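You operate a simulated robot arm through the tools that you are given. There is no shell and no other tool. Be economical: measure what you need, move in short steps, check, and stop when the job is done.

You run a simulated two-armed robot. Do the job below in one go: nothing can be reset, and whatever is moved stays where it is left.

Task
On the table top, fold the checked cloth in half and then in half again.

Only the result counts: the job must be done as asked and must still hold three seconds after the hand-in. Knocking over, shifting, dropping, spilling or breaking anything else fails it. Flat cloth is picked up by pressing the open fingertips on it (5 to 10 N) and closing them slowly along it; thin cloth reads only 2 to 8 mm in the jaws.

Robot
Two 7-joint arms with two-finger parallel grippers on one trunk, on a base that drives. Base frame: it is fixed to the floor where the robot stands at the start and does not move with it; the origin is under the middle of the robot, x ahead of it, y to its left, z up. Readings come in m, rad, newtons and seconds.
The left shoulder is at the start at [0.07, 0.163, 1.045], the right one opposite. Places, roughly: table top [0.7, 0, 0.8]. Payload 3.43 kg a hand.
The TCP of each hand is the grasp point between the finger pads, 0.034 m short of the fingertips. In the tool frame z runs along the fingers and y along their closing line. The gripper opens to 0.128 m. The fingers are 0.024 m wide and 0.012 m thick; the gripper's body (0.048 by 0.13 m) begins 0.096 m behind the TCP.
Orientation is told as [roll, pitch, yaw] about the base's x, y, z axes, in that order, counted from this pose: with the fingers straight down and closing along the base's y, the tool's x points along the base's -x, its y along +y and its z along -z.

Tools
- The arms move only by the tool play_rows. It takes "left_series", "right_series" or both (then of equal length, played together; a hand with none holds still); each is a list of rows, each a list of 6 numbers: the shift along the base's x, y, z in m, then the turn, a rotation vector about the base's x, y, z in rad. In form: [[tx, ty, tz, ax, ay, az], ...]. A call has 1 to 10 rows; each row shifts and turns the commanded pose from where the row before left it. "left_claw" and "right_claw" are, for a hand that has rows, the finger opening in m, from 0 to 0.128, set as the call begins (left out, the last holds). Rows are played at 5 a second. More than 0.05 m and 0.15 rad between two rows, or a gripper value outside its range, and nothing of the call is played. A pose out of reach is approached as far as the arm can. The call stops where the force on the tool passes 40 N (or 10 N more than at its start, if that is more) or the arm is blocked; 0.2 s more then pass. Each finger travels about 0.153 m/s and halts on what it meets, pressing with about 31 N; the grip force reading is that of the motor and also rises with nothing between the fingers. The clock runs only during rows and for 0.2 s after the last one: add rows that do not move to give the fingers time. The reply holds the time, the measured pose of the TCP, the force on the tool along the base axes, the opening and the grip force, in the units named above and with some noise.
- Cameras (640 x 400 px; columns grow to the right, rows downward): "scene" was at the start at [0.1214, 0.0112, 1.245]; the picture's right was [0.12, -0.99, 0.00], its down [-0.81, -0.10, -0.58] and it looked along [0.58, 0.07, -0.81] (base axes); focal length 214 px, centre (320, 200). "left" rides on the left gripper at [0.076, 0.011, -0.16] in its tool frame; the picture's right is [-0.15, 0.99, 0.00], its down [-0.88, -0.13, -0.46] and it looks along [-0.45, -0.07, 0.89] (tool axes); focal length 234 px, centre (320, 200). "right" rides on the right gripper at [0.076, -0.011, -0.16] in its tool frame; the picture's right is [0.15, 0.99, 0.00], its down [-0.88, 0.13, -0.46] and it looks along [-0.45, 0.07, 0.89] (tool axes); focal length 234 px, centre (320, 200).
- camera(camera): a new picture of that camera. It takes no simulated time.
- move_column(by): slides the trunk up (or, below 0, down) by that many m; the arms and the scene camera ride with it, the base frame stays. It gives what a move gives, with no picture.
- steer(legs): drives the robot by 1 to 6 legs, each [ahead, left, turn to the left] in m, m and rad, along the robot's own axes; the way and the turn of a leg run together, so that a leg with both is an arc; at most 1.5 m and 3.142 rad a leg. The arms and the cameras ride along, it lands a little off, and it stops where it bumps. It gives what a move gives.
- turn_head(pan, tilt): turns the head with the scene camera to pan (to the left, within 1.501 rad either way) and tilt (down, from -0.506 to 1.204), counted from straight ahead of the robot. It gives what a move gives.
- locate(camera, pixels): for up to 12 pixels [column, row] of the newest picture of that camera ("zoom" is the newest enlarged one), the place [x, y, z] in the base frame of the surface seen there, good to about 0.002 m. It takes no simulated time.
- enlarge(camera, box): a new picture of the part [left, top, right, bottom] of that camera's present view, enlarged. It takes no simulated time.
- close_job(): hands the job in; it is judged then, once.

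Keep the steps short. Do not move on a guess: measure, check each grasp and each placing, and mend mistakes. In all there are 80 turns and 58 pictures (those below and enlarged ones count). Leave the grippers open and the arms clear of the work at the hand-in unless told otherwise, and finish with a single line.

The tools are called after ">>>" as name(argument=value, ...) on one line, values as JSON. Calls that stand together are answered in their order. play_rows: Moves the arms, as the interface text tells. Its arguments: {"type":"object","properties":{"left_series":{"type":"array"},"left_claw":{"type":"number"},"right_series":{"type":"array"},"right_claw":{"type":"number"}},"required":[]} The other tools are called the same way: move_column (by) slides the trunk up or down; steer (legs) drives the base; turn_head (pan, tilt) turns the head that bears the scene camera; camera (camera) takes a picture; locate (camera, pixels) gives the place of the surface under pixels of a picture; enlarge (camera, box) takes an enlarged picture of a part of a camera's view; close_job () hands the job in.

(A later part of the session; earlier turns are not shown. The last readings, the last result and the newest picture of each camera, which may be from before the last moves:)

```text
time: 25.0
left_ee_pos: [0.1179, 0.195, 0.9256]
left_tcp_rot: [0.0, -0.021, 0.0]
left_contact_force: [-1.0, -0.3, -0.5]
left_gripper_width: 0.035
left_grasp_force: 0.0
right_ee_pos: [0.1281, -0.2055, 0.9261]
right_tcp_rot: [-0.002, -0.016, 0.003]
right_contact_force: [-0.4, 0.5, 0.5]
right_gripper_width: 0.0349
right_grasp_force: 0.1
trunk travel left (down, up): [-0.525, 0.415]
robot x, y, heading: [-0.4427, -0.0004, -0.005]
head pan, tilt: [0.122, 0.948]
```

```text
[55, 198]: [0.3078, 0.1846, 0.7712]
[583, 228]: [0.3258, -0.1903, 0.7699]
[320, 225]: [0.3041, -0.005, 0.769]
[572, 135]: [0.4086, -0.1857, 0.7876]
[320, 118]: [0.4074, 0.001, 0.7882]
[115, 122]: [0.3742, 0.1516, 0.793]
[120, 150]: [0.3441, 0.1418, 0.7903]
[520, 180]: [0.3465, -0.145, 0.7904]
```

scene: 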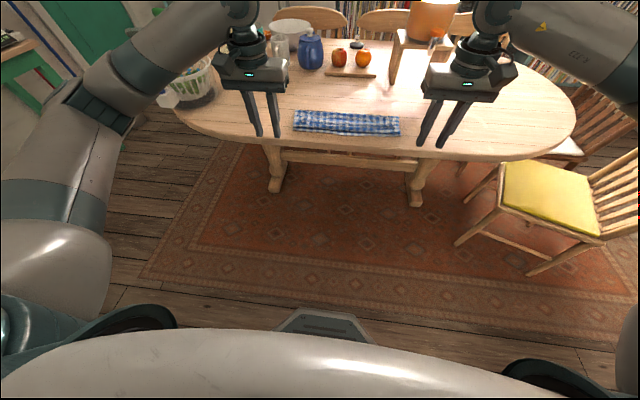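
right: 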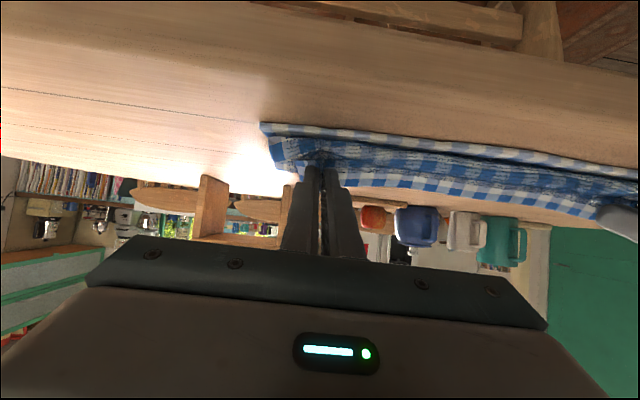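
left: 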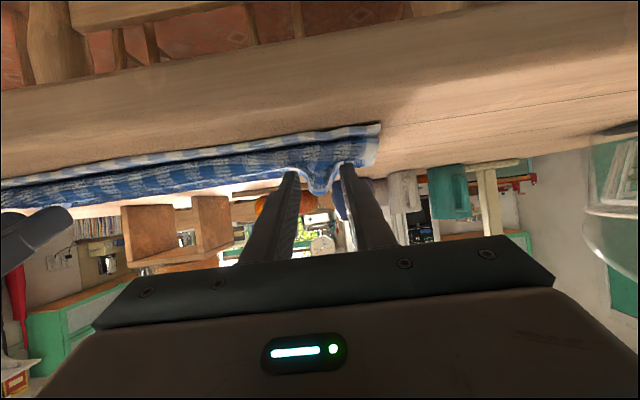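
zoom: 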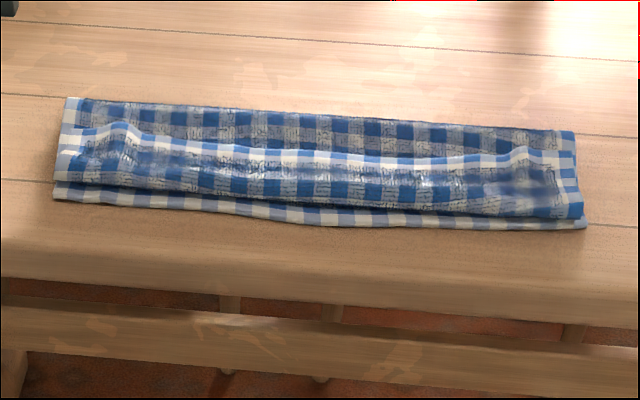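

Hem lies at x≈0.370, with the old ridges at y≈±0.15 still standing (z≈0.793) and the bend at x≈0.317. I bring both hands above these ridges.

>>> play_rows(left_series=[[0.04, -0.008, 0, 0, 0.02, 0], [0.041, -0.008, 0, 0, 0, 0], [0.041, -0.008, 0, 0, 0, 0], [0.041, -0.008, 0, 0, 0, 0], [0.041, -0.008, 0, 0, 0, 0], [0.04, -0.007, 0, 0, 0, 0], [0, 0, -0.045, 0, 0, 0], [0, 0, -0.04, 0, 0, 0], [0, 0, 0, 0, 0, 0]], right_series=[[0.04, 0.009, 0, 0, 0.016, 0], [0.04, 0.009, 0, 0, 0, 0], [0.04, 0.009, 0, 0, 0, 0], [0.041, 0.01, 0, 0, 0, 0], [0.04, 0.01, 0, 0, 0, 0], [0.04, 0.009, 0, 0, 0, 0], [0, 0, -0.045, 0, 0, 0], [0, 0, -0.04, 0, 0, 0], [0, 0, 0, 0, 0, 0]], left_claw=0.04, right_claw=0.04)

>>> camera(camera="left")

>>> camera(camera="right")

```text
time: 27.0
left_ee_pos: [0.3626, 0.1485, 0.8404]
left_tcp_rot: [0.0, -0.002, 0.0]
left_contact_force: [0.2, 0.0, 0.6]
left_gripper_width: 0.0399
left_grasp_force: 0.0
right_ee_pos: [0.3692, -0.1494, 0.841]
right_tcp_rot: [-0.001, -0.002, 0.003]
right_contact_force: [-1.0, -0.2, 0.1]
right_gripper_width: 0.0397
right_grasp_force: 0.0
trunk travel left (down, up): [-0.525, 0.415]
robot x, y, heading: [-0.4398, -0.0016, 0.001]
head pan, tilt: [0.122, 0.948]
```

```text
28 pictures are left
```

left: 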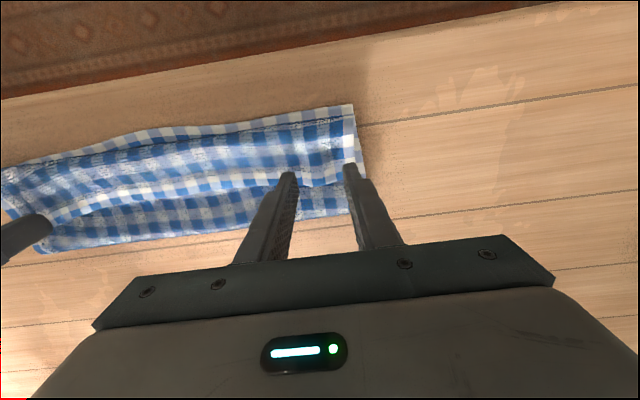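

```text
27 pictures are left
```

right: 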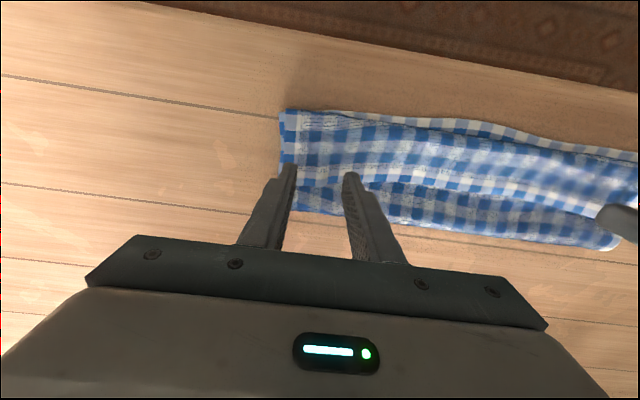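

The hem ridges lie between the fingers on both hands. I descend until light contact.

>>> play_rows(left_series=[[0, -0.003, -0.012, 0, 0, 0], [0, 0, -0.008, 0, 0, 0], [0, 0, -0.004, 0, 0, 0], [0, 0, 0, 0, 0, 0]], right_series=[[0, 0.003, -0.012, 0, 0, 0], [0, 0, -0.008, 0, 0, 0], [0, 0, -0.004, 0, 0, 0], [0, 0, 0, 0, 0, 0]])

```text
time: 28.0
left_ee_pos: [0.3621, 0.1445, 0.8161]
left_tcp_rot: [0.001, 0.001, 0.001]
left_contact_force: [-0.2, 0.8, 1.8]
left_gripper_width: 0.0399
left_grasp_force: 0.1
right_ee_pos: [0.3697, -0.1469, 0.8169]
right_tcp_rot: [-0.002, -0.001, 0.003]
right_contact_force: [-0.5, -0.2, 1.4]
right_gripper_width: 0.0399
right_grasp_force: 0.1
trunk travel left (down, up): [-0.525, 0.415]
robot x, y, heading: [-0.4409, -0.0014, 0.003]
head pan, tilt: [0.122, 0.948]
```

Light contact (1.5–2 N) at tip height ≈0.782. I press ~2 mm more and close in stages, so only the top strip is gathered, then lift a little to check.

>>> play_rows(left_series=[[0, 0, -0.002, 0, 0, 0], [0, 0, 0, 0, 0, 0]], right_series=[[0, 0, -0.002, 0, 0, 0], [0, 0, 0, 0, 0, 0]], left_claw=0.03, right_claw=0.03)

>>> play_rows(left_series=[[0, 0, 0, 0, 0, 0]], right_series=[[0, 0, 0, 0, 0, 0]], left_claw=0.017, right_claw=0.017)

>>> play_rows(left_series=[[0, 0, 0, 0, 0, 0], [0, 0, 0, 0, 0, 0]], right_series=[[0, 0, 0, 0, 0, 0], [0, 0, 0, 0, 0, 0]], left_claw=0.0, right_claw=0.0)

>>> play_rows(left_series=[[0, 0, 0.015, 0, 0, 0], [0, 0, 0.02, 0, 0, 0], [0, 0, 0, 0, 0, 0]], right_series=[[0, 0, 0.015, 0, 0, 0], [0, 0, 0.02, 0, 0, 0], [0, 0, 0, 0, 0, 0]])

>>> enlarge(camera="scene", box=[282, 80, 412, 161])

```text
time: 28.6
left_ee_pos: [0.3636, 0.145, 0.8135]
left_tcp_rot: [-0.001, 0.001, 0.0]
left_contact_force: [0.5, -0.1, 4.2]
left_gripper_width: 0.0295
left_grasp_force: 0.0
right_ee_pos: [0.3695, -0.1465, 0.8164]
right_tcp_rot: [-0.001, 0.001, 0.004]
right_contact_force: [0.7, -0.7, 2.9]
right_gripper_width: 0.0297
right_grasp_force: 0.1
trunk travel left (down, up): [-0.525, 0.415]
robot x, y, heading: [-0.4433, -0.0004, -0.002]
head pan, tilt: [0.122, 0.948]
```

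```text
time: 29.0
left_ee_pos: [0.3622, 0.1457, 0.8144]
left_tcp_rot: [-0.001, -0.001, 0.002]
left_contact_force: [-0.1, -1.9, 4.9]
left_gripper_width: 0.0145
left_grasp_force: 6.9
right_ee_pos: [0.3691, -0.1458, 0.8163]
right_tcp_rot: [-0.001, 0.0, 0.002]
right_contact_force: [-0.4, 2.0, 3.0]
right_gripper_width: 0.0179
right_grasp_force: 0.8
trunk travel left (down, up): [-0.525, 0.415]
robot x, y, heading: [-0.4426, 0.0001, -0.004]
head pan, tilt: [0.122, 0.948]
```

```text
time: 29.6
left_ee_pos: [0.3621, 0.1441, 0.814]
left_tcp_rot: [-0.002, -0.004, -0.003]
left_contact_force: [-0.3, -8.0, 5.4]
left_gripper_width: 0.0085
left_grasp_force: 31.0
right_ee_pos: [0.3688, -0.1453, 0.8157]
right_tcp_rot: [-0.002, 0.001, 0.006]
right_contact_force: [0.7, 7.9, 3.2]
right_gripper_width: 0.0037
right_grasp_force: 31.3
trunk travel left (down, up): [-0.525, 0.415]
robot x, y, heading: [-0.4425, -0.0007, -0.001]
head pan, tilt: [0.122, 0.948]
```

```text
time: 30.4
left_ee_pos: [0.3634, 0.1451, 0.8482]
left_tcp_rot: [-0.001, 0.002, -0.002]
left_contact_force: [0.8, -8.5, -0.3]
left_gripper_width: 0.0088
left_grasp_force: 31.1
right_ee_pos: [0.37, -0.1461, 0.8497]
right_tcp_rot: [-0.001, 0.002, 0.005]
right_contact_force: [-0.4, 8.3, 1.5]
right_gripper_width: 0.0035
right_grasp_force: 31.1
trunk travel left (down, up): [-0.525, 0.415]
robot x, y, heading: [-0.4422, -0.0007, 0.005]
head pan, tilt: [0.122, 0.948]
```

```text
4.92 times, centred on (347, 120) of scene
```

zoom: 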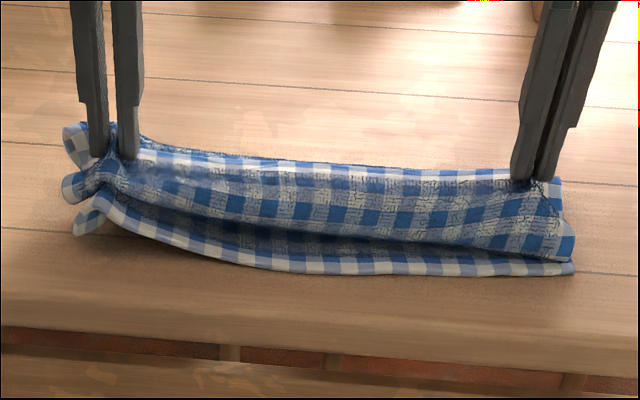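

The right hand holds only the top strip (3.5 mm), but the left gathered several layers (8.5 mm). I lower both, open the left only, raise it clear, and look.

>>> play_rows(left_series=[[0, 0, -0.015, 0, 0, 0], [0, 0, -0.018, 0, 0, 0], [0, 0, 0, 0, 0, 0]], right_series=[[0, 0, -0.01, 0, 0, 0], [0, 0, -0.012, 0, 0, 0], [0, 0, 0, 0, 0, 0]])

>>> play_rows(left_series=[[0, 0, 0, 0, 0, 0], [0, 0, 0, 0, 0, 0], [0, 0, 0.03, 0, 0, 0], [0, 0, 0.01, 0, 0, 0]], left_claw=0.045)

>>> enlarge(camera="scene", box=[282, 80, 412, 161])

>>> camera(camera="left")

```text
time: 31.2
left_ee_pos: [0.3623, 0.1456, 0.815]
left_tcp_rot: [0.0, 0.001, 0.001]
left_contact_force: [0.6, -7.8, 2.6]
left_gripper_width: 0.0085
left_grasp_force: 30.9
right_ee_pos: [0.3693, -0.1454, 0.8285]
right_tcp_rot: [-0.004, 0.004, 0.004]
right_contact_force: [0.4, 8.4, -0.2]
right_gripper_width: 0.0036
right_grasp_force: 30.6
trunk travel left (down, up): [-0.525, 0.415]
robot x, y, heading: [-0.4424, 0.0007, 0.002]
head pan, tilt: [0.122, 0.948]
```

```text
time: 32.2
left_ee_pos: [0.3637, 0.1467, 0.8555]
left_tcp_rot: [0.0, -0.001, 0.0]
left_contact_force: [-0.3, -0.2, 0.1]
left_gripper_width: 0.0452
left_grasp_force: 0.1
right_ee_pos: [0.3709, -0.1464, 0.8288]
right_tcp_rot: [-0.004, 0.002, 0.004]
right_contact_force: [0.2, -0.5, -1.0]
right_gripper_width: 0.0035
right_grasp_force: 31.1
trunk travel left (down, up): [-0.525, 0.415]
robot x, y, heading: [-0.4402, -0.0005, -0.002]
head pan, tilt: [0.122, 0.948]
```

```text
4.92 times, centred on (347, 120) of scene
```

zoom: 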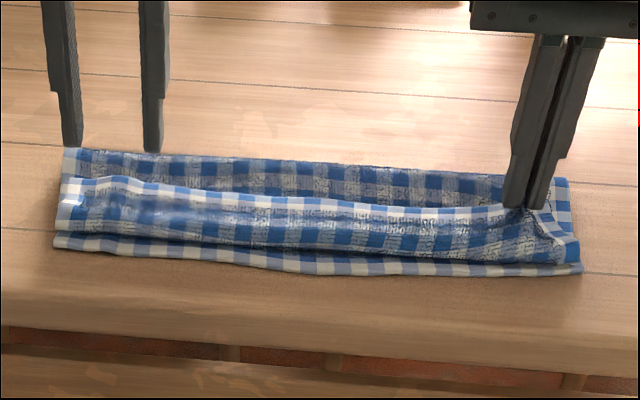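

```text
24 pictures are left
```

left: 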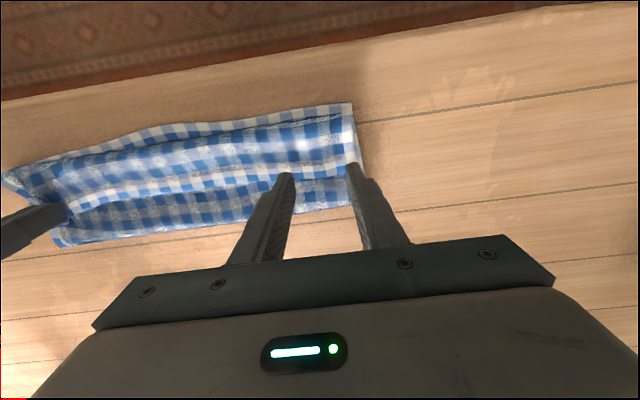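

The left side relaxed back into place with its hem ridge. I measure the ridge and nearby surface.

>>> locate(camera="zoom", pixels=[[118, 180], [118, 188], [85, 182], [160, 188], [200, 193], [118, 210], [150, 205], [90, 205], [120, 165]])

```text
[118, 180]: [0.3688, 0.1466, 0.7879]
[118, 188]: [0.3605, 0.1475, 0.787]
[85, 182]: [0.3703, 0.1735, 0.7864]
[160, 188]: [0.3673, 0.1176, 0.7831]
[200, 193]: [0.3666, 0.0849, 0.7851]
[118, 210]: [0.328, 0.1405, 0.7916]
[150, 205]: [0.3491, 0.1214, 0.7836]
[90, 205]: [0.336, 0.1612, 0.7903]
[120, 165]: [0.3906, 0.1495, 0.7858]
```

I retry the left pinch with less pressure (TCP z ≈ 0.8165, about 2 N).

>>> play_rows(left_series=[[0.002, 0, -0.02, 0, 0, 0], [0, 0, -0.012, 0, 0, 0], [0, 0, -0.0075, 0, 0, 0], [0, 0, 0, 0, 0, 0]], left_claw=0.04)

>>> play_rows(left_series=[[0, 0, 0, 0, 0, 0], [0, 0, 0, 0, 0, 0]], left_claw=0.028)

>>> play_rows(left_series=[[0, 0, 0, 0, 0, 0]], left_claw=0.016)

>>> play_rows(left_series=[[0, 0, 0, 0, 0, 0], [0, 0, 0, 0, 0, 0]], left_claw=0.0)

```text
time: 33.2
left_ee_pos: [0.3635, 0.1447, 0.8168]
left_tcp_rot: [0.002, 0.0, -0.002]
left_contact_force: [0.6, 0.3, 1.9]
left_gripper_width: 0.04
left_grasp_force: 0.1
right_ee_pos: [0.369, -0.146, 0.8277]
right_tcp_rot: [-0.003, 0.001, 0.004]
right_contact_force: [-0.2, 0.6, -0.2]
right_gripper_width: 0.0035
right_grasp_force: 30.9
trunk travel left (down, up): [-0.525, 0.415]
robot x, y, heading: [-0.4406, 0.0023, -0.001]
head pan, tilt: [0.122, 0.948]
```

```text
time: 33.8
left_ee_pos: [0.3653, 0.1458, 0.8147]
left_tcp_rot: [0.001, -0.001, -0.002]
left_contact_force: [-0.1, -0.6, 2.5]
left_gripper_width: 0.0279
left_grasp_force: 0.3
right_ee_pos: [0.3696, -0.146, 0.8286]
right_tcp_rot: [-0.002, 0.002, 0.003]
right_contact_force: [1.1, -0.2, -0.5]
right_gripper_width: 0.0035
right_grasp_force: 31.3
trunk travel left (down, up): [-0.525, 0.415]
robot x, y, heading: [-0.4424, 0.0014, -0.004]
head pan, tilt: [0.122, 0.948]
```

```text
time: 34.2
left_ee_pos: [0.3648, 0.1454, 0.8156]
left_tcp_rot: [0.0, -0.002, 0.001]
left_contact_force: [0.2, -2.1, 2.6]
left_gripper_width: 0.012
left_grasp_force: 5.2
right_ee_pos: [0.3687, -0.1459, 0.8282]
right_tcp_rot: [-0.001, 0.0, 0.004]
right_contact_force: [0.1, 1.9, 0.1]
right_gripper_width: 0.0037
right_grasp_force: 30.8
trunk travel left (down, up): [-0.525, 0.415]
robot x, y, heading: [-0.4396, 0.0008, 0.002]
head pan, tilt: [0.122, 0.948]
```

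```text
time: 34.8
left_ee_pos: [0.3647, 0.1441, 0.8177]
left_tcp_rot: [0.0, 0.001, 0.0]
left_contact_force: [-0.1, -4.0, 2.8]
left_gripper_width: 0.0077
left_grasp_force: 30.7
right_ee_pos: [0.3697, -0.1448, 0.8287]
right_tcp_rot: [-0.003, 0.0, 0.002]
right_contact_force: [0.3, 4.1, 0.1]
right_gripper_width: 0.0037
right_grasp_force: 30.7
trunk travel left (down, up): [-0.525, 0.415]
robot x, y, heading: [-0.4451, -0.0004, 0.0]
head pan, tilt: [0.122, 0.948]
```

Left reads 7.7 mm, similar to its first good grip (6.7). I lift left 3.5 cm and right 2 cm and look.

>>> play_rows(left_series=[[0, 0, 0.015, 0, 0, 0], [0, 0, 0.018, 0, 0, 0], [0, 0, 0, 0, 0, 0]], right_series=[[0, 0, 0.01, 0, 0, 0], [0, 0, 0.012, 0, 0, 0], [0, 0, 0, 0, 0, 0]])

>>> enlarge(camera="scene", box=[282, 80, 412, 161])

```text
time: 35.6
left_ee_pos: [0.3655, 0.1455, 0.8486]
left_tcp_rot: [-0.001, -0.001, 0.0]
left_contact_force: [-0.2, -3.8, -1.0]
left_gripper_width: 0.0078
left_grasp_force: 31.7
right_ee_pos: [0.3693, -0.1447, 0.8505]
right_tcp_rot: [-0.002, 0.003, 0.003]
right_contact_force: [-0.1, 3.7, 0.5]
right_gripper_width: 0.0036
right_grasp_force: 30.8
trunk travel left (down, up): [-0.525, 0.415]
robot x, y, heading: [-0.4413, 0.0048, 0.0]
head pan, tilt: [0.122, 0.948]
```

```text
4.92 times, centred on (347, 120) of scene
```

zoom: 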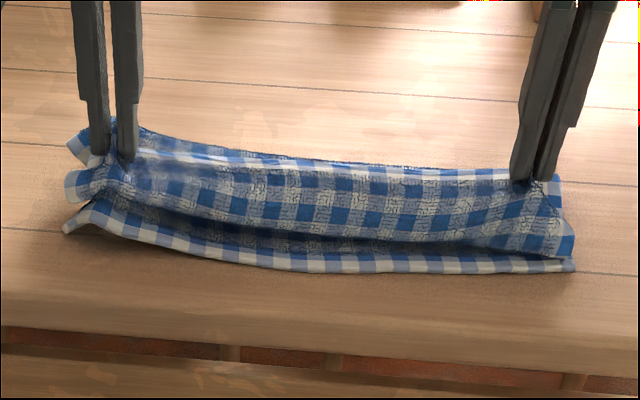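

The left hand again took lower layers with it. I release it once more; then I'll raise the right hand's held hem so the strip peels off the layers below and the left can pinch it free.

>>> play_rows(left_series=[[0, 0, -0.015, 0, 0, 0], [0, 0, -0.017, 0, 0, 0], [0, 0, 0, 0, 0, 0]], right_series=[[0, 0, 0, 0, 0, 0], [0, 0, 0, 0, 0, 0], [0, 0, 0, 0, 0, 0]])

>>> play_rows(left_series=[[0, 0, 0, 0, 0, 0], [0, 0, 0, 0, 0, 0], [0, 0, 0.03, 0, 0, 0], [0, 0, 0.03, 0, 0, 0], [0, 0, 0.03, 0, 0, 0]], right_series=[[0, 0, 0, 0, 0, 0], [0, 0, 0, 0, 0, 0], [0, 0, 0.01, 0, 0, 0], [-0.01, -0.005, 0.015, 0, 0, 0], [-0.01, -0.005, 0.015, 0, 0, 0]], left_claw=0.045)

>>> enlarge(camera="scene", box=[282, 80, 412, 161])

```text
time: 36.4
left_ee_pos: [0.3653, 0.1436, 0.818]
left_tcp_rot: [0.0, -0.001, 0.0]
left_contact_force: [-0.1, -6.0, 2.6]
left_gripper_width: 0.0079
left_grasp_force: 31.1
right_ee_pos: [0.3695, -0.1461, 0.8503]
right_tcp_rot: [-0.002, 0.002, 0.002]
right_contact_force: [0.0, 4.6, -0.1]
right_gripper_width: 0.0036
right_grasp_force: 30.9
trunk travel left (down, up): [-0.525, 0.415]
robot x, y, heading: [-0.4429, 0.0018, -0.001]
head pan, tilt: [0.122, 0.948]
```

```text
time: 37.6
left_ee_pos: [0.3636, 0.145, 0.9086]
left_tcp_rot: [0.001, 0.001, 0.0]
left_contact_force: [0.9, -0.3, 0.3]
left_gripper_width: 0.0451
left_grasp_force: 0.1
right_ee_pos: [0.3493, -0.1563, 0.8903]
right_tcp_rot: [-0.001, 0.0, 0.002]
right_contact_force: [0.7, -0.5, 1.6]
right_gripper_width: 0.0034
right_grasp_force: 30.9
trunk travel left (down, up): [-0.525, 0.415]
robot x, y, heading: [-0.4409, -0.001, 0.002]
head pan, tilt: [0.122, 0.948]
```

```text
4.92 times, centred on (347, 120) of scene
```

zoom: 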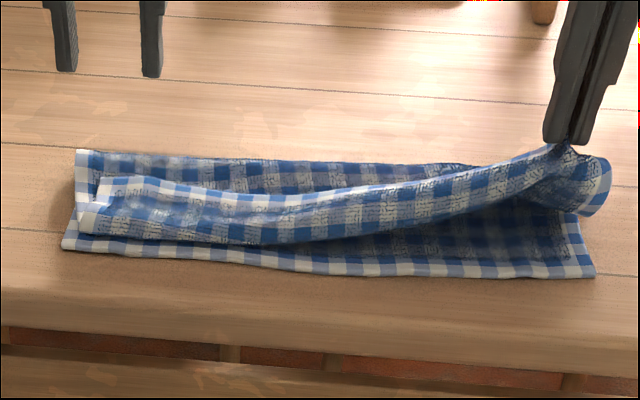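

Now the right hand clearly holds only the top layer's hem and it peels up cleanly. I turn the right hand forward to horizontal while bringing the hem over the near edge; at this standing distance it should reach.

>>> play_rows(right_series=[[-0.005, 0, 0, 0, -0.145, 0], [-0.005, 0, 0, 0, -0.145, 0], [-0.005, 0, 0, 0, -0.145, 0], [-0.005, 0, 0, 0, -0.145, 0], [-0.005, 0, 0, 0, -0.145, 0], [-0.005, 0.001, -0.01, 0, -0.145, 0], [-0.005, 0.001, -0.01, 0, -0.145, 0], [-0.005, 0.001, -0.01, 0, -0.145, 0], [-0.005, 0.001, -0.01, 0, -0.145, 0], [-0.005, 0.001, -0.01, 0, -0.145, 0]])

>>> enlarge(camera="scene", box=[282, 80, 412, 161])

```text
time: 39.8
left_ee_pos: [0.3646, 0.145, 0.9092]
left_tcp_rot: [0.001, 0.001, 0.0]
left_contact_force: [-0.1, 0.7, -0.8]
left_gripper_width: 0.0452
left_grasp_force: 0.1
right_ee_pos: [0.3099, -0.1532, 0.859]
right_tcp_rot: [-0.009, -1.16, 0.009]
right_contact_force: [-0.6, 0.6, 0.5]
right_gripper_width: 0.0034
right_grasp_force: 31.1
right hand out of reach, approached as far as the arm can: row 9, 10
trunk travel left (down, up): [-0.525, 0.415]
robot x, y, heading: [-0.4371, 0.0019, 0.0]
head pan, tilt: [0.122, 0.948]
```

```text
4.92 times, centred on (347, 120) of scene
```

zoom: 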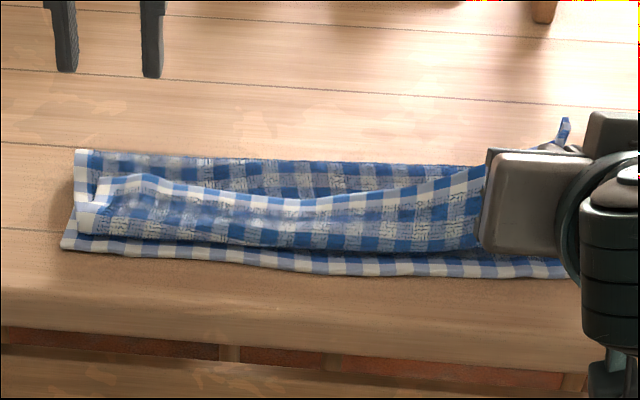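

The right wrist stops at about 1.16 rad because the arm is too bent. Standing farther back will straighten it. I alternate small base steps back with equal arm steps forward so the held hem stays in place.

>>> play_rows(right_series=[[0, 0, 0.01, 0, 0.1, 0], [0.02, 0, 0.005, 0, 0.1, 0], [0.02, 0, 0, 0, 0, 0]])

>>> steer(legs=[[-0.05, 0, 0]])

>>> play_rows(right_series=[[0.025, 0, 0, 0, 0, 0], [0.025, 0, 0, 0, 0, 0]])

>>> steer(legs=[[-0.05, 0, 0]])

>>> play_rows(right_series=[[0.025, 0, 0, 0, 0, 0], [0.025, 0, 0, 0, 0, 0]])

>>> steer(legs=[[-0.05, 0, 0]])

>>> play_rows(right_series=[[0.025, 0, 0, 0, 0, 0], [0.025, 0, 0, 0, 0, 0]])

>>> steer(legs=[[-0.05, 0, 0]])

```text
time: 40.6
left_ee_pos: [0.3649, 0.1449, 0.9077]
left_tcp_rot: [-0.001, 0.0, 0.0]
left_contact_force: [0.5, 0.9, -0.9]
left_gripper_width: 0.0448
left_grasp_force: 0.1
right_ee_pos: [0.3503, -0.1543, 0.8731]
right_tcp_rot: [-0.005, -0.959, 0.005]
right_contact_force: [-0.4, 1.3, -0.4]
right_gripper_width: 0.0033
right_grasp_force: 31.1
trunk travel left (down, up): [-0.525, 0.415]
robot x, y, heading: [-0.4408, -0.0015, -0.001]
head pan, tilt: [0.122, 0.948]
```

```text
time: 41.5
left_ee_pos: [0.3147, 0.1446, 0.9097]
left_tcp_rot: [0.0, -0.001, 0.0]
left_contact_force: [0.0, 0.4, 0.8]
left_gripper_width: 0.0451
left_grasp_force: 0.0
right_ee_pos: [0.3003, -0.1533, 0.8763]
right_tcp_rot: [-0.007, -0.959, 0.007]
right_contact_force: [-0.3, -0.3, -1.1]
right_gripper_width: 0.0036
right_grasp_force: 31.0
trunk travel left (down, up): [-0.525, 0.415]
robot x, y, heading: [-0.4889, -0.0019, 0.003]
head pan, tilt: [0.122, 0.948]
```

```text
time: 42.1
left_ee_pos: [0.3163, 0.1452, 0.9082]
left_tcp_rot: [0.001, -0.001, 0.0]
left_contact_force: [0.8, 0.6, -0.6]
left_gripper_width: 0.0449
left_grasp_force: 0.0
right_ee_pos: [0.3505, -0.1531, 0.8755]
right_tcp_rot: [-0.009, -0.96, 0.006]
right_contact_force: [1.0, 0.5, 0.5]
right_gripper_width: 0.0035
right_grasp_force: 31.2
trunk travel left (down, up): [-0.525, 0.415]
robot x, y, heading: [-0.4872, -0.0018, 0.0]
head pan, tilt: [0.122, 0.948]
```

```text
time: 43.0
left_ee_pos: [0.2639, 0.1457, 0.9092]
left_tcp_rot: [0.001, -0.003, -0.001]
left_contact_force: [-0.6, 0.1, 1.0]
left_gripper_width: 0.0451
left_grasp_force: 0.0
right_ee_pos: [0.3001, -0.1533, 0.8748]
right_tcp_rot: [-0.004, -0.962, 0.007]
right_contact_force: [1.2, 0.0, 0.0]
right_gripper_width: 0.0034
right_grasp_force: 31.4
trunk travel left (down, up): [-0.525, 0.415]
robot x, y, heading: [-0.5373, -0.0002, -0.001]
head pan, tilt: [0.122, 0.948]
```

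```text
time: 43.6
left_ee_pos: [0.2655, 0.1456, 0.91]
left_tcp_rot: [-0.001, -0.001, -0.001]
left_contact_force: [-0.2, -0.4, 1.0]
left_gripper_width: 0.0451
left_grasp_force: 0.1
right_ee_pos: [0.3509, -0.1527, 0.8748]
right_tcp_rot: [-0.009, -0.959, 0.007]
right_contact_force: [-0.5, -0.8, -0.1]
right_gripper_width: 0.0039
right_grasp_force: 31.1
trunk travel left (down, up): [-0.525, 0.415]
robot x, y, heading: [-0.5417, -0.0003, -0.001]
head pan, tilt: [0.122, 0.948]
```

```text
time: 44.5
left_ee_pos: [0.2148, 0.1443, 0.9089]
left_tcp_rot: [-0.001, -0.002, 0.0]
left_contact_force: [0.6, 0.5, 0.5]
left_gripper_width: 0.0451
left_grasp_force: 0.0
right_ee_pos: [0.3008, -0.1528, 0.8761]
right_tcp_rot: [-0.008, -0.96, 0.006]
right_contact_force: [-0.3, -0.3, 0.1]
right_gripper_width: 0.0036
right_grasp_force: 31.4
trunk travel left (down, up): [-0.525, 0.415]
robot x, y, heading: [-0.5915, -0.0054, 0.003]
head pan, tilt: [0.122, 0.948]
```

```text
time: 45.1
left_ee_pos: [0.2171, 0.1457, 0.909]
left_tcp_rot: [-0.001, -0.002, 0.0]
left_contact_force: [-0.5, -0.5, 0.3]
left_gripper_width: 0.0452
left_grasp_force: 0.0
right_ee_pos: [0.3513, -0.1521, 0.8753]
right_tcp_rot: [-0.007, -0.959, 0.007]
right_contact_force: [0.0, 0.4, 0.2]
right_gripper_width: 0.0037
right_grasp_force: 30.9
trunk travel left (down, up): [-0.525, 0.415]
robot x, y, heading: [-0.5903, 0.0024, 0.001]
head pan, tilt: [0.122, 0.948]
```

```text
time: 46.1
left_ee_pos: [0.1667, 0.1457, 0.9097]
left_tcp_rot: [0.0, -0.002, -0.002]
left_contact_force: [-0.5, 0.0, -0.2]
left_gripper_width: 0.0453
left_grasp_force: 0.0
right_ee_pos: [0.3015, -0.1522, 0.877]
right_tcp_rot: [-0.005, -0.96, 0.005]
right_contact_force: [-0.9, 1.0, 0.4]
right_gripper_width: 0.0037
right_grasp_force: 30.9
trunk travel left (down, up): [-0.525, 0.415]
robot x, y, heading: [-0.6384, -0.0043, 0.001]
head pan, tilt: [0.122, 0.948]
```

The robot now stands at x≈−0.64 with the hem still held. I tilt the right hand on toward 1.7 rad while lowering.

>>> play_rows(right_series=[[0.005, 0, 0, 0, -0.148, 0], [0, 0, 0, 0, -0.148, 0], [-0.005, 0, -0.01, 0, -0.148, 0], [-0.005, 0, -0.015, 0, -0.148, 0], [-0.005, 0, -0.02, 0, -0.148, 0], [0, 0, 0, 0, 0, 0]])

>>> camera(camera="scene")

```text
time: 47.5
left_ee_pos: [0.1675, 0.1454, 0.9094]
left_tcp_rot: [0.0, -0.003, -0.001]
left_contact_force: [-0.8, -0.8, -0.1]
left_gripper_width: 0.0452
left_grasp_force: 0.0
right_ee_pos: [0.3072, -0.1519, 0.8758]
right_tcp_rot: [-0.015, -1.256, 0.012]
right_contact_force: [-0.5, 0.7, -0.6]
right_gripper_width: 0.0035
right_grasp_force: 30.6
right hand out of reach, approached as far as the arm can: row 3, 4, 5
trunk travel left (down, up): [-0.525, 0.415]
robot x, y, heading: [-0.64, 0.0032, -0.001]
head pan, tilt: [0.122, 0.948]
```

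```text
20 pictures are left
```

scene: 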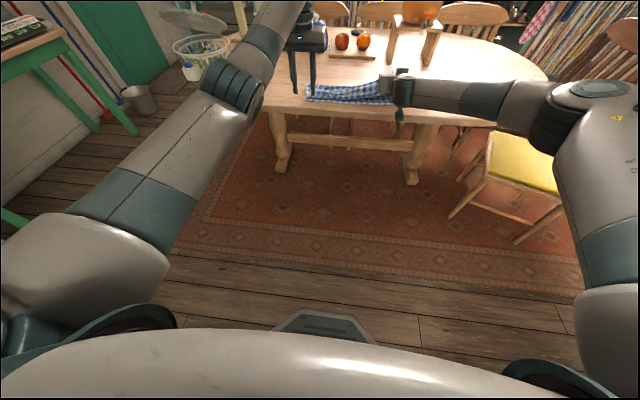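

Moving back raised the tilt limit from 1.16 to 1.26; a straighter arm should give more. I continue the same alternation for about 0.11 m more and try the tilt again.

>>> play_rows(right_series=[[0.02, 0, 0, 0, 0.1, 0], [0.025, 0, 0, 0, 0, 0]])

>>> steer(legs=[[-0.05, 0, 0]])

>>> play_rows(right_series=[[0.025, 0, 0, 0, 0, 0], [0.025, 0, 0, 0, 0, 0]])

>>> steer(legs=[[-0.05, 0, 0]])

>>> play_rows(right_series=[[0, 0, 0, 0, -0.1, 0], [0, 0, 0, 0, -0.1, 0], [0, 0, 0, 0, -0.1, 0], [0, 0, 0, 0, -0.1, 0], [0, 0, 0, 0, -0.1, 0]])

```text
time: 48.1
left_ee_pos: [0.1673, 0.1462, 0.9083]
left_tcp_rot: [0.001, 0.001, 0.0]
left_contact_force: [0.4, 0.5, -1.1]
left_gripper_width: 0.0454
left_grasp_force: 0.1
right_ee_pos: [0.354, -0.1517, 0.8733]
right_tcp_rot: [-0.01, -1.153, 0.01]
right_contact_force: [-0.8, -0.1, -0.7]
right_gripper_width: 0.0036
right_grasp_force: 30.9
trunk travel left (down, up): [-0.525, 0.415]
robot x, y, heading: [-0.6431, -0.0002, -0.003]
head pan, tilt: [0.122, 0.948]
```

```text
time: 49.0
left_ee_pos: [0.1162, 0.1454, 0.9099]
left_tcp_rot: [0.0, -0.002, 0.0]
left_contact_force: [-0.7, 0.2, -0.2]
left_gripper_width: 0.0451
left_grasp_force: 0.0
right_ee_pos: [0.3016, -0.1539, 0.8754]
right_tcp_rot: [-0.01, -1.158, 0.009]
right_contact_force: [-0.8, 0.0, 0.6]
right_gripper_width: 0.0033
right_grasp_force: 31.1
trunk travel left (down, up): [-0.525, 0.415]
robot x, y, heading: [-0.6888, -0.0006, -0.002]
head pan, tilt: [0.122, 0.948]
```

```text
time: 49.6
left_ee_pos: [0.1175, 0.1462, 0.9099]
left_tcp_rot: [0.0, -0.003, 0.0]
left_contact_force: [0.1, -0.7, -1.0]
left_gripper_width: 0.0451
left_grasp_force: 0.0
right_ee_pos: [0.3526, -0.1503, 0.8765]
right_tcp_rot: [-0.013, -1.156, 0.011]
right_contact_force: [-0.6, 0.8, 0.7]
right_gripper_width: 0.0038
right_grasp_force: 30.9
trunk travel left (down, up): [-0.525, 0.415]
robot x, y, heading: [-0.6867, -0.002, -0.003]
head pan, tilt: [0.122, 0.948]
```

```text
time: 50.5
left_ee_pos: [0.0681, 0.1453, 0.9109]
left_tcp_rot: [0.0, -0.003, 0.0]
left_contact_force: [-0.5, -0.3, 1.0]
left_gripper_width: 0.0451
left_grasp_force: 0.2
right_ee_pos: [0.3018, -0.1536, 0.8763]
right_tcp_rot: [-0.011, -1.159, 0.008]
right_contact_force: [-0.8, 0.4, 0.3]
right_gripper_width: 0.0035
right_grasp_force: 31.0
trunk travel left (down, up): [-0.525, 0.415]
robot x, y, heading: [-0.7391, -0.0018, 0.0]
head pan, tilt: [0.122, 0.948]
```

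```text
time: 51.7
left_ee_pos: [0.0676, 0.1444, 0.9118]
left_tcp_rot: [0.003, -0.002, 0.0]
left_contact_force: [0.1, -0.4, -0.2]
left_gripper_width: 0.0451
left_grasp_force: 0.1
right_ee_pos: [0.3108, -0.1313, 0.884]
right_tcp_rot: [-0.13, -1.514, 0.105]
right_contact_force: [-0.2, 0.9, -0.4]
right_gripper_width: 0.0036
right_grasp_force: 31.2
right hand out of reach, approached as far as the arm can: row 3, 4, 5
trunk travel left (down, up): [-0.525, 0.415]
robot x, y, heading: [-0.7333, 0.0015, 0.002]
head pan, tilt: [0.122, 0.948]
```

Tilt of 1.51 rad reached: the hem now points straight up. I lower using the trunk (−0.06 m) and shift the base 2.5 cm back and 1.8 cm right so the pose stays, then look.

>>> move_column(by=-0.06)

>>> steer(legs=[[-0.025, -0.018, 0]])

>>> enlarge(camera="scene", box=[290, 60, 420, 141])

```text
time: 52.7
left_ee_pos: [0.068, 0.1457, 0.8495]
left_tcp_rot: [0.003, -0.002, 0.001]
left_contact_force: [0.1, -0.3, 1.2]
left_gripper_width: 0.0452
left_grasp_force: 0.0
right_ee_pos: [0.3109, -0.134, 0.8249]
right_tcp_rot: [-0.145, -1.515, 0.117]
right_contact_force: [-0.8, 0.6, 0.0]
right_gripper_width: 0.0034
right_grasp_force: 31.2
trunk travel left (down, up): [-0.465, 0.475]
robot x, y, heading: [-0.7345, -0.0025, -0.004]
head pan, tilt: [0.122, 0.948]
```

```text
time: 53.5
left_ee_pos: [0.0436, 0.1263, 0.8507]
left_tcp_rot: [0.002, -0.003, 0.0]
left_contact_force: [-0.6, -0.2, 0.0]
left_gripper_width: 0.045
left_grasp_force: 0.0
right_ee_pos: [0.2859, -0.1528, 0.8249]
right_tcp_rot: [-0.135, -1.514, 0.108]
right_contact_force: [0.4, 0.6, 0.3]
right_gripper_width: 0.0036
right_grasp_force: 30.4
trunk travel left (down, up): [-0.465, 0.475]
robot x, y, heading: [-0.7627, -0.0177, -0.001]
head pan, tilt: [0.122, 0.948]
```

```text
4.92 times, centred on (355, 100) of scene
```

zoom: 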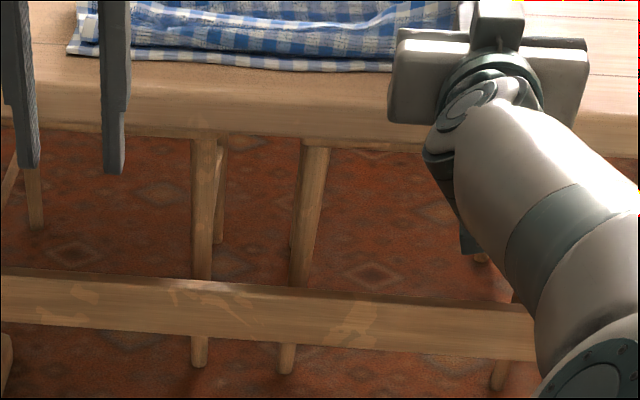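

I raise the head tilt a little to see the cloth better.

>>> turn_head(pan=0.0, tilt=0.62)

>>> enlarge(camera="scene", box=[250, 130, 390, 217])

```text
time: 54.4
left_ee_pos: [0.0439, 0.1267, 0.8495]
left_tcp_rot: [0.0, -0.003, 0.0]
left_contact_force: [0.4, -0.4, 0.6]
left_gripper_width: 0.045
left_grasp_force: 0.1
right_ee_pos: [0.288, -0.1512, 0.825]
right_tcp_rot: [-0.143, -1.516, 0.118]
right_contact_force: [-1.8, -0.2, -0.1]
right_gripper_width: 0.0036
right_grasp_force: 31.6
trunk travel left (down, up): [-0.465, 0.475]
robot x, y, heading: [-0.7653, -0.0212, 0.004]
head pan, tilt: [0.0, 0.62]
```

```text
4.57 times, centred on (320, 174) of scene
```

zoom: 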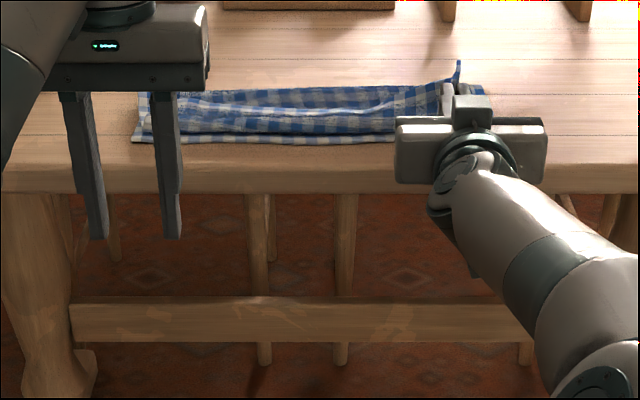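

The hem stands straight up at the right fingertips. I try a little more tilt, so it leans toward me, then check the pose.

>>> play_rows(right_series=[[0, 0, 0, 0, -0.1, 0], [0, 0, 0, 0, -0.1, 0], [0, 0, 0, 0, -0.1, 0]])

```text
time: 55.2
left_ee_pos: [0.0437, 0.1266, 0.8504]
left_tcp_rot: [0.0, -0.001, 0.001]
left_contact_force: [0.7, 0.2, -0.5]
left_gripper_width: 0.0448
left_grasp_force: 0.1
right_ee_pos: [0.2879, -0.1515, 0.8242]
right_tcp_rot: [-0.142, -1.517, 0.117]
right_contact_force: [0.1, -0.1, 0.2]
right_gripper_width: 0.0036
right_grasp_force: 30.9
right hand out of reach, approached as far as the arm can: row 1, 2, 3
trunk travel left (down, up): [-0.465, 0.475]
robot x, y, heading: [-0.7637, -0.0196, 0.007]
head pan, tilt: [0.0, 0.62]
```

That's the limit. I lower 2 cm by the trunk, draw back 1.5 cm, release to 0.03, withdraw straight back with the base, and look.

>>> move_column(by=-0.02)

>>> steer(legs=[[-0.015, 0, 0]])

>>> play_rows(right_series=[[0, 0, 0, 0, 0, 0], [0, 0, 0, 0, 0, 0]], right_claw=0.03)

>>> steer(legs=[[-0.1, 0, 0]])

>>> enlarge(camera="scene", box=[250, 120, 390, 207])

```text
time: 55.8
left_ee_pos: [0.0435, 0.1261, 0.8312]
left_tcp_rot: [-0.001, -0.001, 0.0]
left_contact_force: [-0.5, -0.7, 0.3]
left_gripper_width: 0.0452
left_grasp_force: 0.0
right_ee_pos: [0.2862, -0.1512, 0.8058]
right_tcp_rot: [-0.144, -1.515, 0.118]
right_contact_force: [0.0, -0.1, 0.3]
right_gripper_width: 0.0035
right_grasp_force: 30.9
trunk travel left (down, up): [-0.445, 0.495]
robot x, y, heading: [-0.7627, -0.0163, 0.004]
head pan, tilt: [0.0, 0.62]
```

```text
time: 56.6
left_ee_pos: [0.0295, 0.1265, 0.8294]
left_tcp_rot: [0.0, -0.001, -0.001]
left_contact_force: [-0.5, 0.4, 0.7]
left_gripper_width: 0.0449
left_grasp_force: 0.1
right_ee_pos: [0.272, -0.1515, 0.8046]
right_tcp_rot: [-0.143, -1.516, 0.115]
right_contact_force: [0.0, 0.6, 0.1]
right_gripper_width: 0.0036
right_grasp_force: 30.9
trunk travel left (down, up): [-0.445, 0.495]
robot x, y, heading: [-0.7767, -0.0193, -0.003]
head pan, tilt: [0.0, 0.62]
```

```text
time: 57.2
left_ee_pos: [0.0292, 0.1272, 0.8303]
left_tcp_rot: [0.001, -0.002, 0.0]
left_contact_force: [0.0, -0.8, 0.7]
left_gripper_width: 0.0452
left_grasp_force: 0.0
right_ee_pos: [0.2716, -0.1516, 0.8041]
right_tcp_rot: [-0.141, -1.513, 0.117]
right_contact_force: [0.9, 0.2, 1.0]
right_gripper_width: 0.03
right_grasp_force: 0.0
trunk travel left (down, up): [-0.445, 0.495]
robot x, y, heading: [-0.7757, -0.016, -0.0]
head pan, tilt: [0.0, 0.62]
```

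```text
time: 58.4
left_ee_pos: [-0.0707, 0.126, 0.8298]
left_tcp_rot: [0.001, -0.003, 0.0]
left_contact_force: [-0.9, 0.8, 1.0]
left_gripper_width: 0.0451
left_grasp_force: 0.1
right_ee_pos: [0.1714, -0.1525, 0.8041]
right_tcp_rot: [-0.146, -1.516, 0.119]
right_contact_force: [-0.3, -0.7, 0.7]
right_gripper_width: 0.0301
right_grasp_force: 0.0
trunk travel left (down, up): [-0.445, 0.495]
robot x, y, heading: [-0.8737, -0.0201, 0.005]
head pan, tilt: [0.0, 0.62]
```

```text
4.57 times, centred on (320, 164) of scene
```

zoom: 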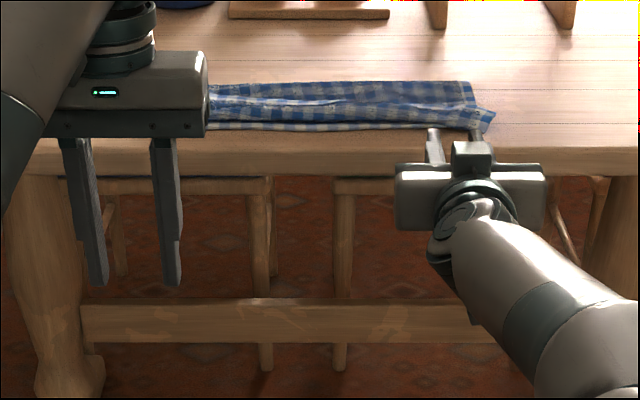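

I raise the trunk well clear, level the right hand to vertical, drive back in, and look from close by.

>>> move_column(by=0.18)

>>> play_rows(right_series=[[0, 0, 0, 0, 0.15, 0], [0, 0, 0, 0, 0.15, 0], [0, 0, 0, 0, 0.15, 0], [0, 0, 0, 0, 0.15, 0], [0, 0, 0, 0, 0.15, 0], [0, 0, 0, 0, 0.15, 0], [0, 0, 0, 0, 0.15, 0], [0, 0, 0, 0, 0.15, 0], [0, 0, 0, 0, 0.15, 0], [0, 0, 0, 0, 0.15, 0]])

>>> steer(legs=[[0.43, 0.018, 0]])

>>> turn_head(pan=0.0, tilt=0.9)

>>> enlarge(camera="scene", box=[240, 110, 400, 210])

```text
time: 60.4
left_ee_pos: [-0.0705, 0.1264, 1.0095]
left_tcp_rot: [0.0, -0.001, 0.001]
left_contact_force: [-0.5, 0.4, 0.9]
left_gripper_width: 0.0449
left_grasp_force: 0.0
right_ee_pos: [0.172, -0.1516, 0.9839]
right_tcp_rot: [-0.143, -1.514, 0.114]
right_contact_force: [0.1, 0.9, 0.1]
right_gripper_width: 0.0299
right_grasp_force: 0.1
trunk travel left (down, up): [-0.625, 0.315]
robot x, y, heading: [-0.8771, -0.0207, 0.002]
head pan, tilt: [0.0, 0.62]
```

```text
time: 62.6
left_ee_pos: [-0.0698, 0.1258, 1.009]
left_tcp_rot: [-0.001, -0.001, -0.001]
left_contact_force: [-0.5, 0.1, 0.2]
left_gripper_width: 0.0454
left_grasp_force: 0.0
right_ee_pos: [0.0018, -0.158, 0.962]
right_tcp_rot: [-0.028, -0.213, 0.008]
right_contact_force: [-0.1, -0.3, -0.2]
right_gripper_width: 0.0302
right_grasp_force: 0.1
right hand out of reach, approached as far as the arm can: row 2, 3, 4, 5, 6, 7, 8, 9, 10
trunk travel left (down, up): [-0.625, 0.315]
robot x, y, heading: [-0.8743, -0.0197, 0.001]
head pan, tilt: [0.0, 0.62]
```

```text
time: 65.2
left_ee_pos: [0.3589, 0.1428, 1.0093]
left_tcp_rot: [0.0, 0.0, -0.002]
left_contact_force: [0.4, -0.2, 0.1]
left_gripper_width: 0.0452
left_grasp_force: 0.1
right_ee_pos: [0.4312, -0.14, 0.9623]
right_tcp_rot: [-0.028, -0.216, 0.006]
right_contact_force: [1.0, 0.0, 0.4]
right_gripper_width: 0.0298
right_grasp_force: 0.0
trunk travel left (down, up): [-0.625, 0.315]
robot x, y, heading: [-0.4489, 0.0002, -0.003]
head pan, tilt: [0.0, 0.62]
```

```text
time: 66.0
left_ee_pos: [0.3587, 0.1437, 1.011]
left_tcp_rot: [-0.001, 0.001, -0.002]
left_contact_force: [0.3, 0.5, -0.4]
left_gripper_width: 0.0451
left_grasp_force: 0.1
right_ee_pos: [0.4305, -0.1398, 0.9604]
right_tcp_rot: [-0.027, -0.215, 0.005]
right_contact_force: [0.2, -1.0, 0.5]
right_gripper_width: 0.03
right_grasp_force: 0.2
trunk travel left (down, up): [-0.625, 0.315]
robot x, y, heading: [-0.4464, -0.0027, -0.002]
head pan, tilt: [0.0, 0.901]
```

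```text
4.00 times, centred on (320, 160) of scene
```

zoom: 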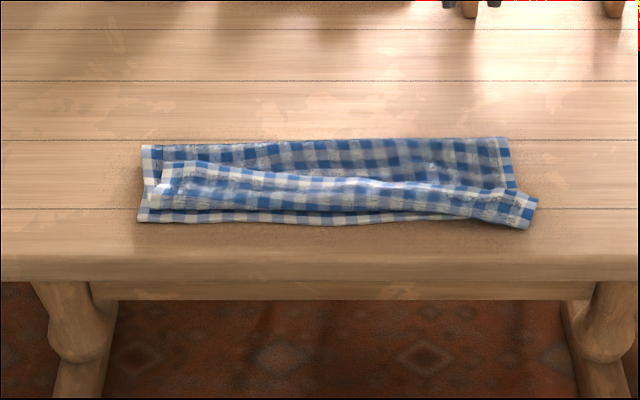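

Nearer view: the hem is still turned up: ~4 cm on the left, less on the right. A better way: lift the hem with one hand, grip its corner from the side with the other (fingers along the fold direction), and flip it with a wrist roll. I measure hem, crease and edges now.

>>> locate(camera="zoom", pixels=[[175, 164], [165, 180], [220, 172], [280, 180], [340, 182], [400, 186], [450, 188], [490, 192], [530, 197], [520, 225], [440, 212], [340, 208]])

>>> locate(camera="zoom", pixels=[[140, 220], [180, 208], [340, 222], [440, 222], [505, 140], [145, 147], [325, 143], [250, 195], [340, 195], [155, 190], [500, 220], [515, 190]])

```text
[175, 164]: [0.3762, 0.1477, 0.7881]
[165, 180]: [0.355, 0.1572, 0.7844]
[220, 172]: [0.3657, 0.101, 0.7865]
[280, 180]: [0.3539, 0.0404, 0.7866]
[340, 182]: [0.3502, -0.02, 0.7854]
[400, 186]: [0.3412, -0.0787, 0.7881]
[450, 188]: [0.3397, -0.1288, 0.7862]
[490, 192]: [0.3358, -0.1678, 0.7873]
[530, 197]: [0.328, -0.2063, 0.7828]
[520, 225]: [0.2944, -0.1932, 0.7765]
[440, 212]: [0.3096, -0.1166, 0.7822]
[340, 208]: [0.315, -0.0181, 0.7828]
```

```text
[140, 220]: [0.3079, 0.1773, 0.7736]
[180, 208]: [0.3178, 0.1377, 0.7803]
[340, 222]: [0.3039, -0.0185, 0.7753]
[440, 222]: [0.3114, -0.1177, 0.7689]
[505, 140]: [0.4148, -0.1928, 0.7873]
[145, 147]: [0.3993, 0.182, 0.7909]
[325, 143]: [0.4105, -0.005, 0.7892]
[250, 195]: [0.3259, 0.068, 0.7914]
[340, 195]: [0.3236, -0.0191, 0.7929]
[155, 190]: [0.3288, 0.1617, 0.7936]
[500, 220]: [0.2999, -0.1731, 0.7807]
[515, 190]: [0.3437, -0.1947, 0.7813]
```

Plan: pinch the hem near the right end with the right hand, stand it upright, take it over with the left hand pinching across it (closing along x, hem pointing up), then lay it out toward me. First the right hand goes above the hem at (0.332, −0.128).

>>> play_rows(right_series=[[-0.03, 0.003, 0, 0.013, 0.11, 0], [-0.03, 0.003, 0, 0.014, 0.105, 0], [-0.0385, 0.006, 0, 0, 0, 0], [0, 0, -0.05, 0, 0, 0], [0, 0, -0.05, 0, 0, 0], [0, 0, -0.02, 0, 0, 0], [0, 0, -0.015, 0, 0, 0], [0, 0, -0.006, 0, 0, 0], [0, 0, 0, 0, 0, 0]], right_claw=0.04)

```text
time: 68.0
left_ee_pos: [0.3586, 0.1436, 1.0096]
left_tcp_rot: [0.001, -0.002, -0.002]
left_contact_force: [0.6, -0.3, -1.0]
left_gripper_width: 0.0451
left_grasp_force: 0.0
right_ee_pos: [0.3324, -0.13, 0.8204]
right_tcp_rot: [0.0, 0.001, 0.001]
right_contact_force: [-0.1, 0.1, 0.1]
right_gripper_width: 0.0399
right_grasp_force: 0.1
trunk travel left (down, up): [-0.625, 0.315]
robot x, y, heading: [-0.4494, 0.0002, 0.001]
head pan, tilt: [0.0, 0.901]
```

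Tips are at z≈0.786 with no contact yet. I go down 4 mm, then close in stages and lift 2 cm.

>>> play_rows(right_series=[[0, 0, -0.002, 0, 0, 0], [0, 0, -0.002, 0, 0, 0], [0, 0, 0, 0, 0, 0]])

>>> play_rows(right_series=[[0, 0, 0, 0, 0, 0], [0, 0, 0, 0, 0, 0]], right_claw=0.028)

>>> play_rows(right_series=[[0, 0, 0, 0, 0, 0]], right_claw=0.016)

>>> play_rows(right_series=[[0, 0, 0, 0, 0, 0], [0, 0, 0, 0, 0, 0]], right_claw=0.0)

>>> play_rows(right_series=[[0, 0, 0.015, 0, 0, 0], [0, 0, 0.02, 0, 0, 0], [0, 0, 0.02, 0, 0, 0]])

>>> enlarge(camera="scene", box=[250, 110, 390, 197])

```text
time: 68.8
left_ee_pos: [0.3589, 0.1436, 1.0097]
left_tcp_rot: [0.0, -0.001, -0.003]
left_contact_force: [-0.8, -0.4, 0.0]
left_gripper_width: 0.0449
left_grasp_force: 0.2
right_ee_pos: [0.3321, -0.1286, 0.8165]
right_tcp_rot: [-0.001, 0.0, 0.001]
right_contact_force: [0.4, 0.4, 2.5]
right_gripper_width: 0.0398
right_grasp_force: 0.0
trunk travel left (down, up): [-0.625, 0.315]
robot x, y, heading: [-0.4459, -0.0014, 0.001]
head pan, tilt: [0.0, 0.901]
```

```text
time: 69.4
left_ee_pos: [0.3587, 0.1427, 1.0099]
left_tcp_rot: [0.0, -0.002, 0.0]
left_contact_force: [0.2, 0.5, 0.4]
left_gripper_width: 0.0451
left_grasp_force: 0.1
right_ee_pos: [0.3325, -0.1287, 0.8157]
right_tcp_rot: [0.001, 0.001, 0.002]
right_contact_force: [0.8, -0.9, 2.1]
right_gripper_width: 0.028
right_grasp_force: 0.1
trunk travel left (down, up): [-0.625, 0.315]
robot x, y, heading: [-0.4489, -0.0027, 0.0]
head pan, tilt: [0.0, 0.901]
```

```text
time: 69.8
left_ee_pos: [0.3584, 0.1429, 1.0111]
left_tcp_rot: [-0.001, -0.001, -0.002]
left_contact_force: [1.0, -0.3, 0.0]
left_gripper_width: 0.0452
left_grasp_force: 0.0
right_ee_pos: [0.3319, -0.1286, 0.8176]
right_tcp_rot: [0.0, -0.002, 0.002]
right_contact_force: [-0.4, -0.4, 1.6]
right_gripper_width: 0.0162
right_grasp_force: 1.5
trunk travel left (down, up): [-0.625, 0.315]
robot x, y, heading: [-0.4448, -0.0003, 0.002]
head pan, tilt: [0.0, 0.901]
```

```text
time: 70.4
left_ee_pos: [0.3593, 0.1426, 1.0094]
left_tcp_rot: [0.0, -0.001, -0.002]
left_contact_force: [-0.4, -0.3, 0.2]
left_gripper_width: 0.045
left_grasp_force: 0.1
right_ee_pos: [0.331, -0.1269, 0.8163]
right_tcp_rot: [0.0, 0.0, 0.002]
right_contact_force: [-0.4, 1.4, 2.1]
right_gripper_width: 0.0075
right_grasp_force: 30.9
trunk travel left (down, up): [-0.625, 0.315]
robot x, y, heading: [-0.4458, -0.0003, -0.003]
head pan, tilt: [0.0, 0.901]
```

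```text
time: 71.2
left_ee_pos: [0.3596, 0.1437, 1.0108]
left_tcp_rot: [0.001, -0.001, -0.002]
left_contact_force: [-0.6, -0.2, 0.1]
left_gripper_width: 0.045
left_grasp_force: 0.1
right_ee_pos: [0.3314, -0.1296, 0.8713]
right_tcp_rot: [-0.002, 0.002, 0.002]
right_contact_force: [0.3, -0.1, -1.3]
right_gripper_width: 0.0072
right_grasp_force: 31.4
trunk travel left (down, up): [-0.625, 0.315]
robot x, y, heading: [-0.4474, -0.0033, -0.003]
head pan, tilt: [0.0, 0.901]
```

```text
4.57 times, centred on (320, 154) of scene
```

zoom: 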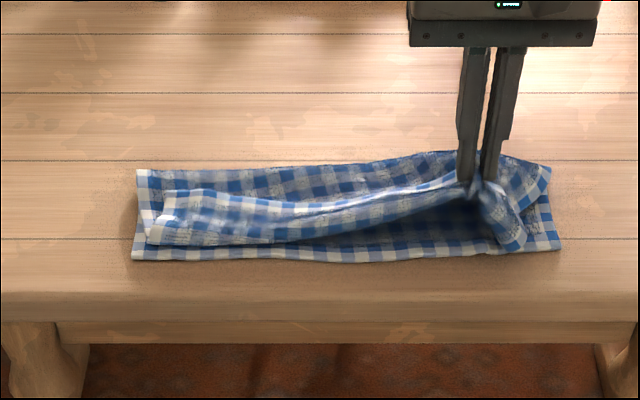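

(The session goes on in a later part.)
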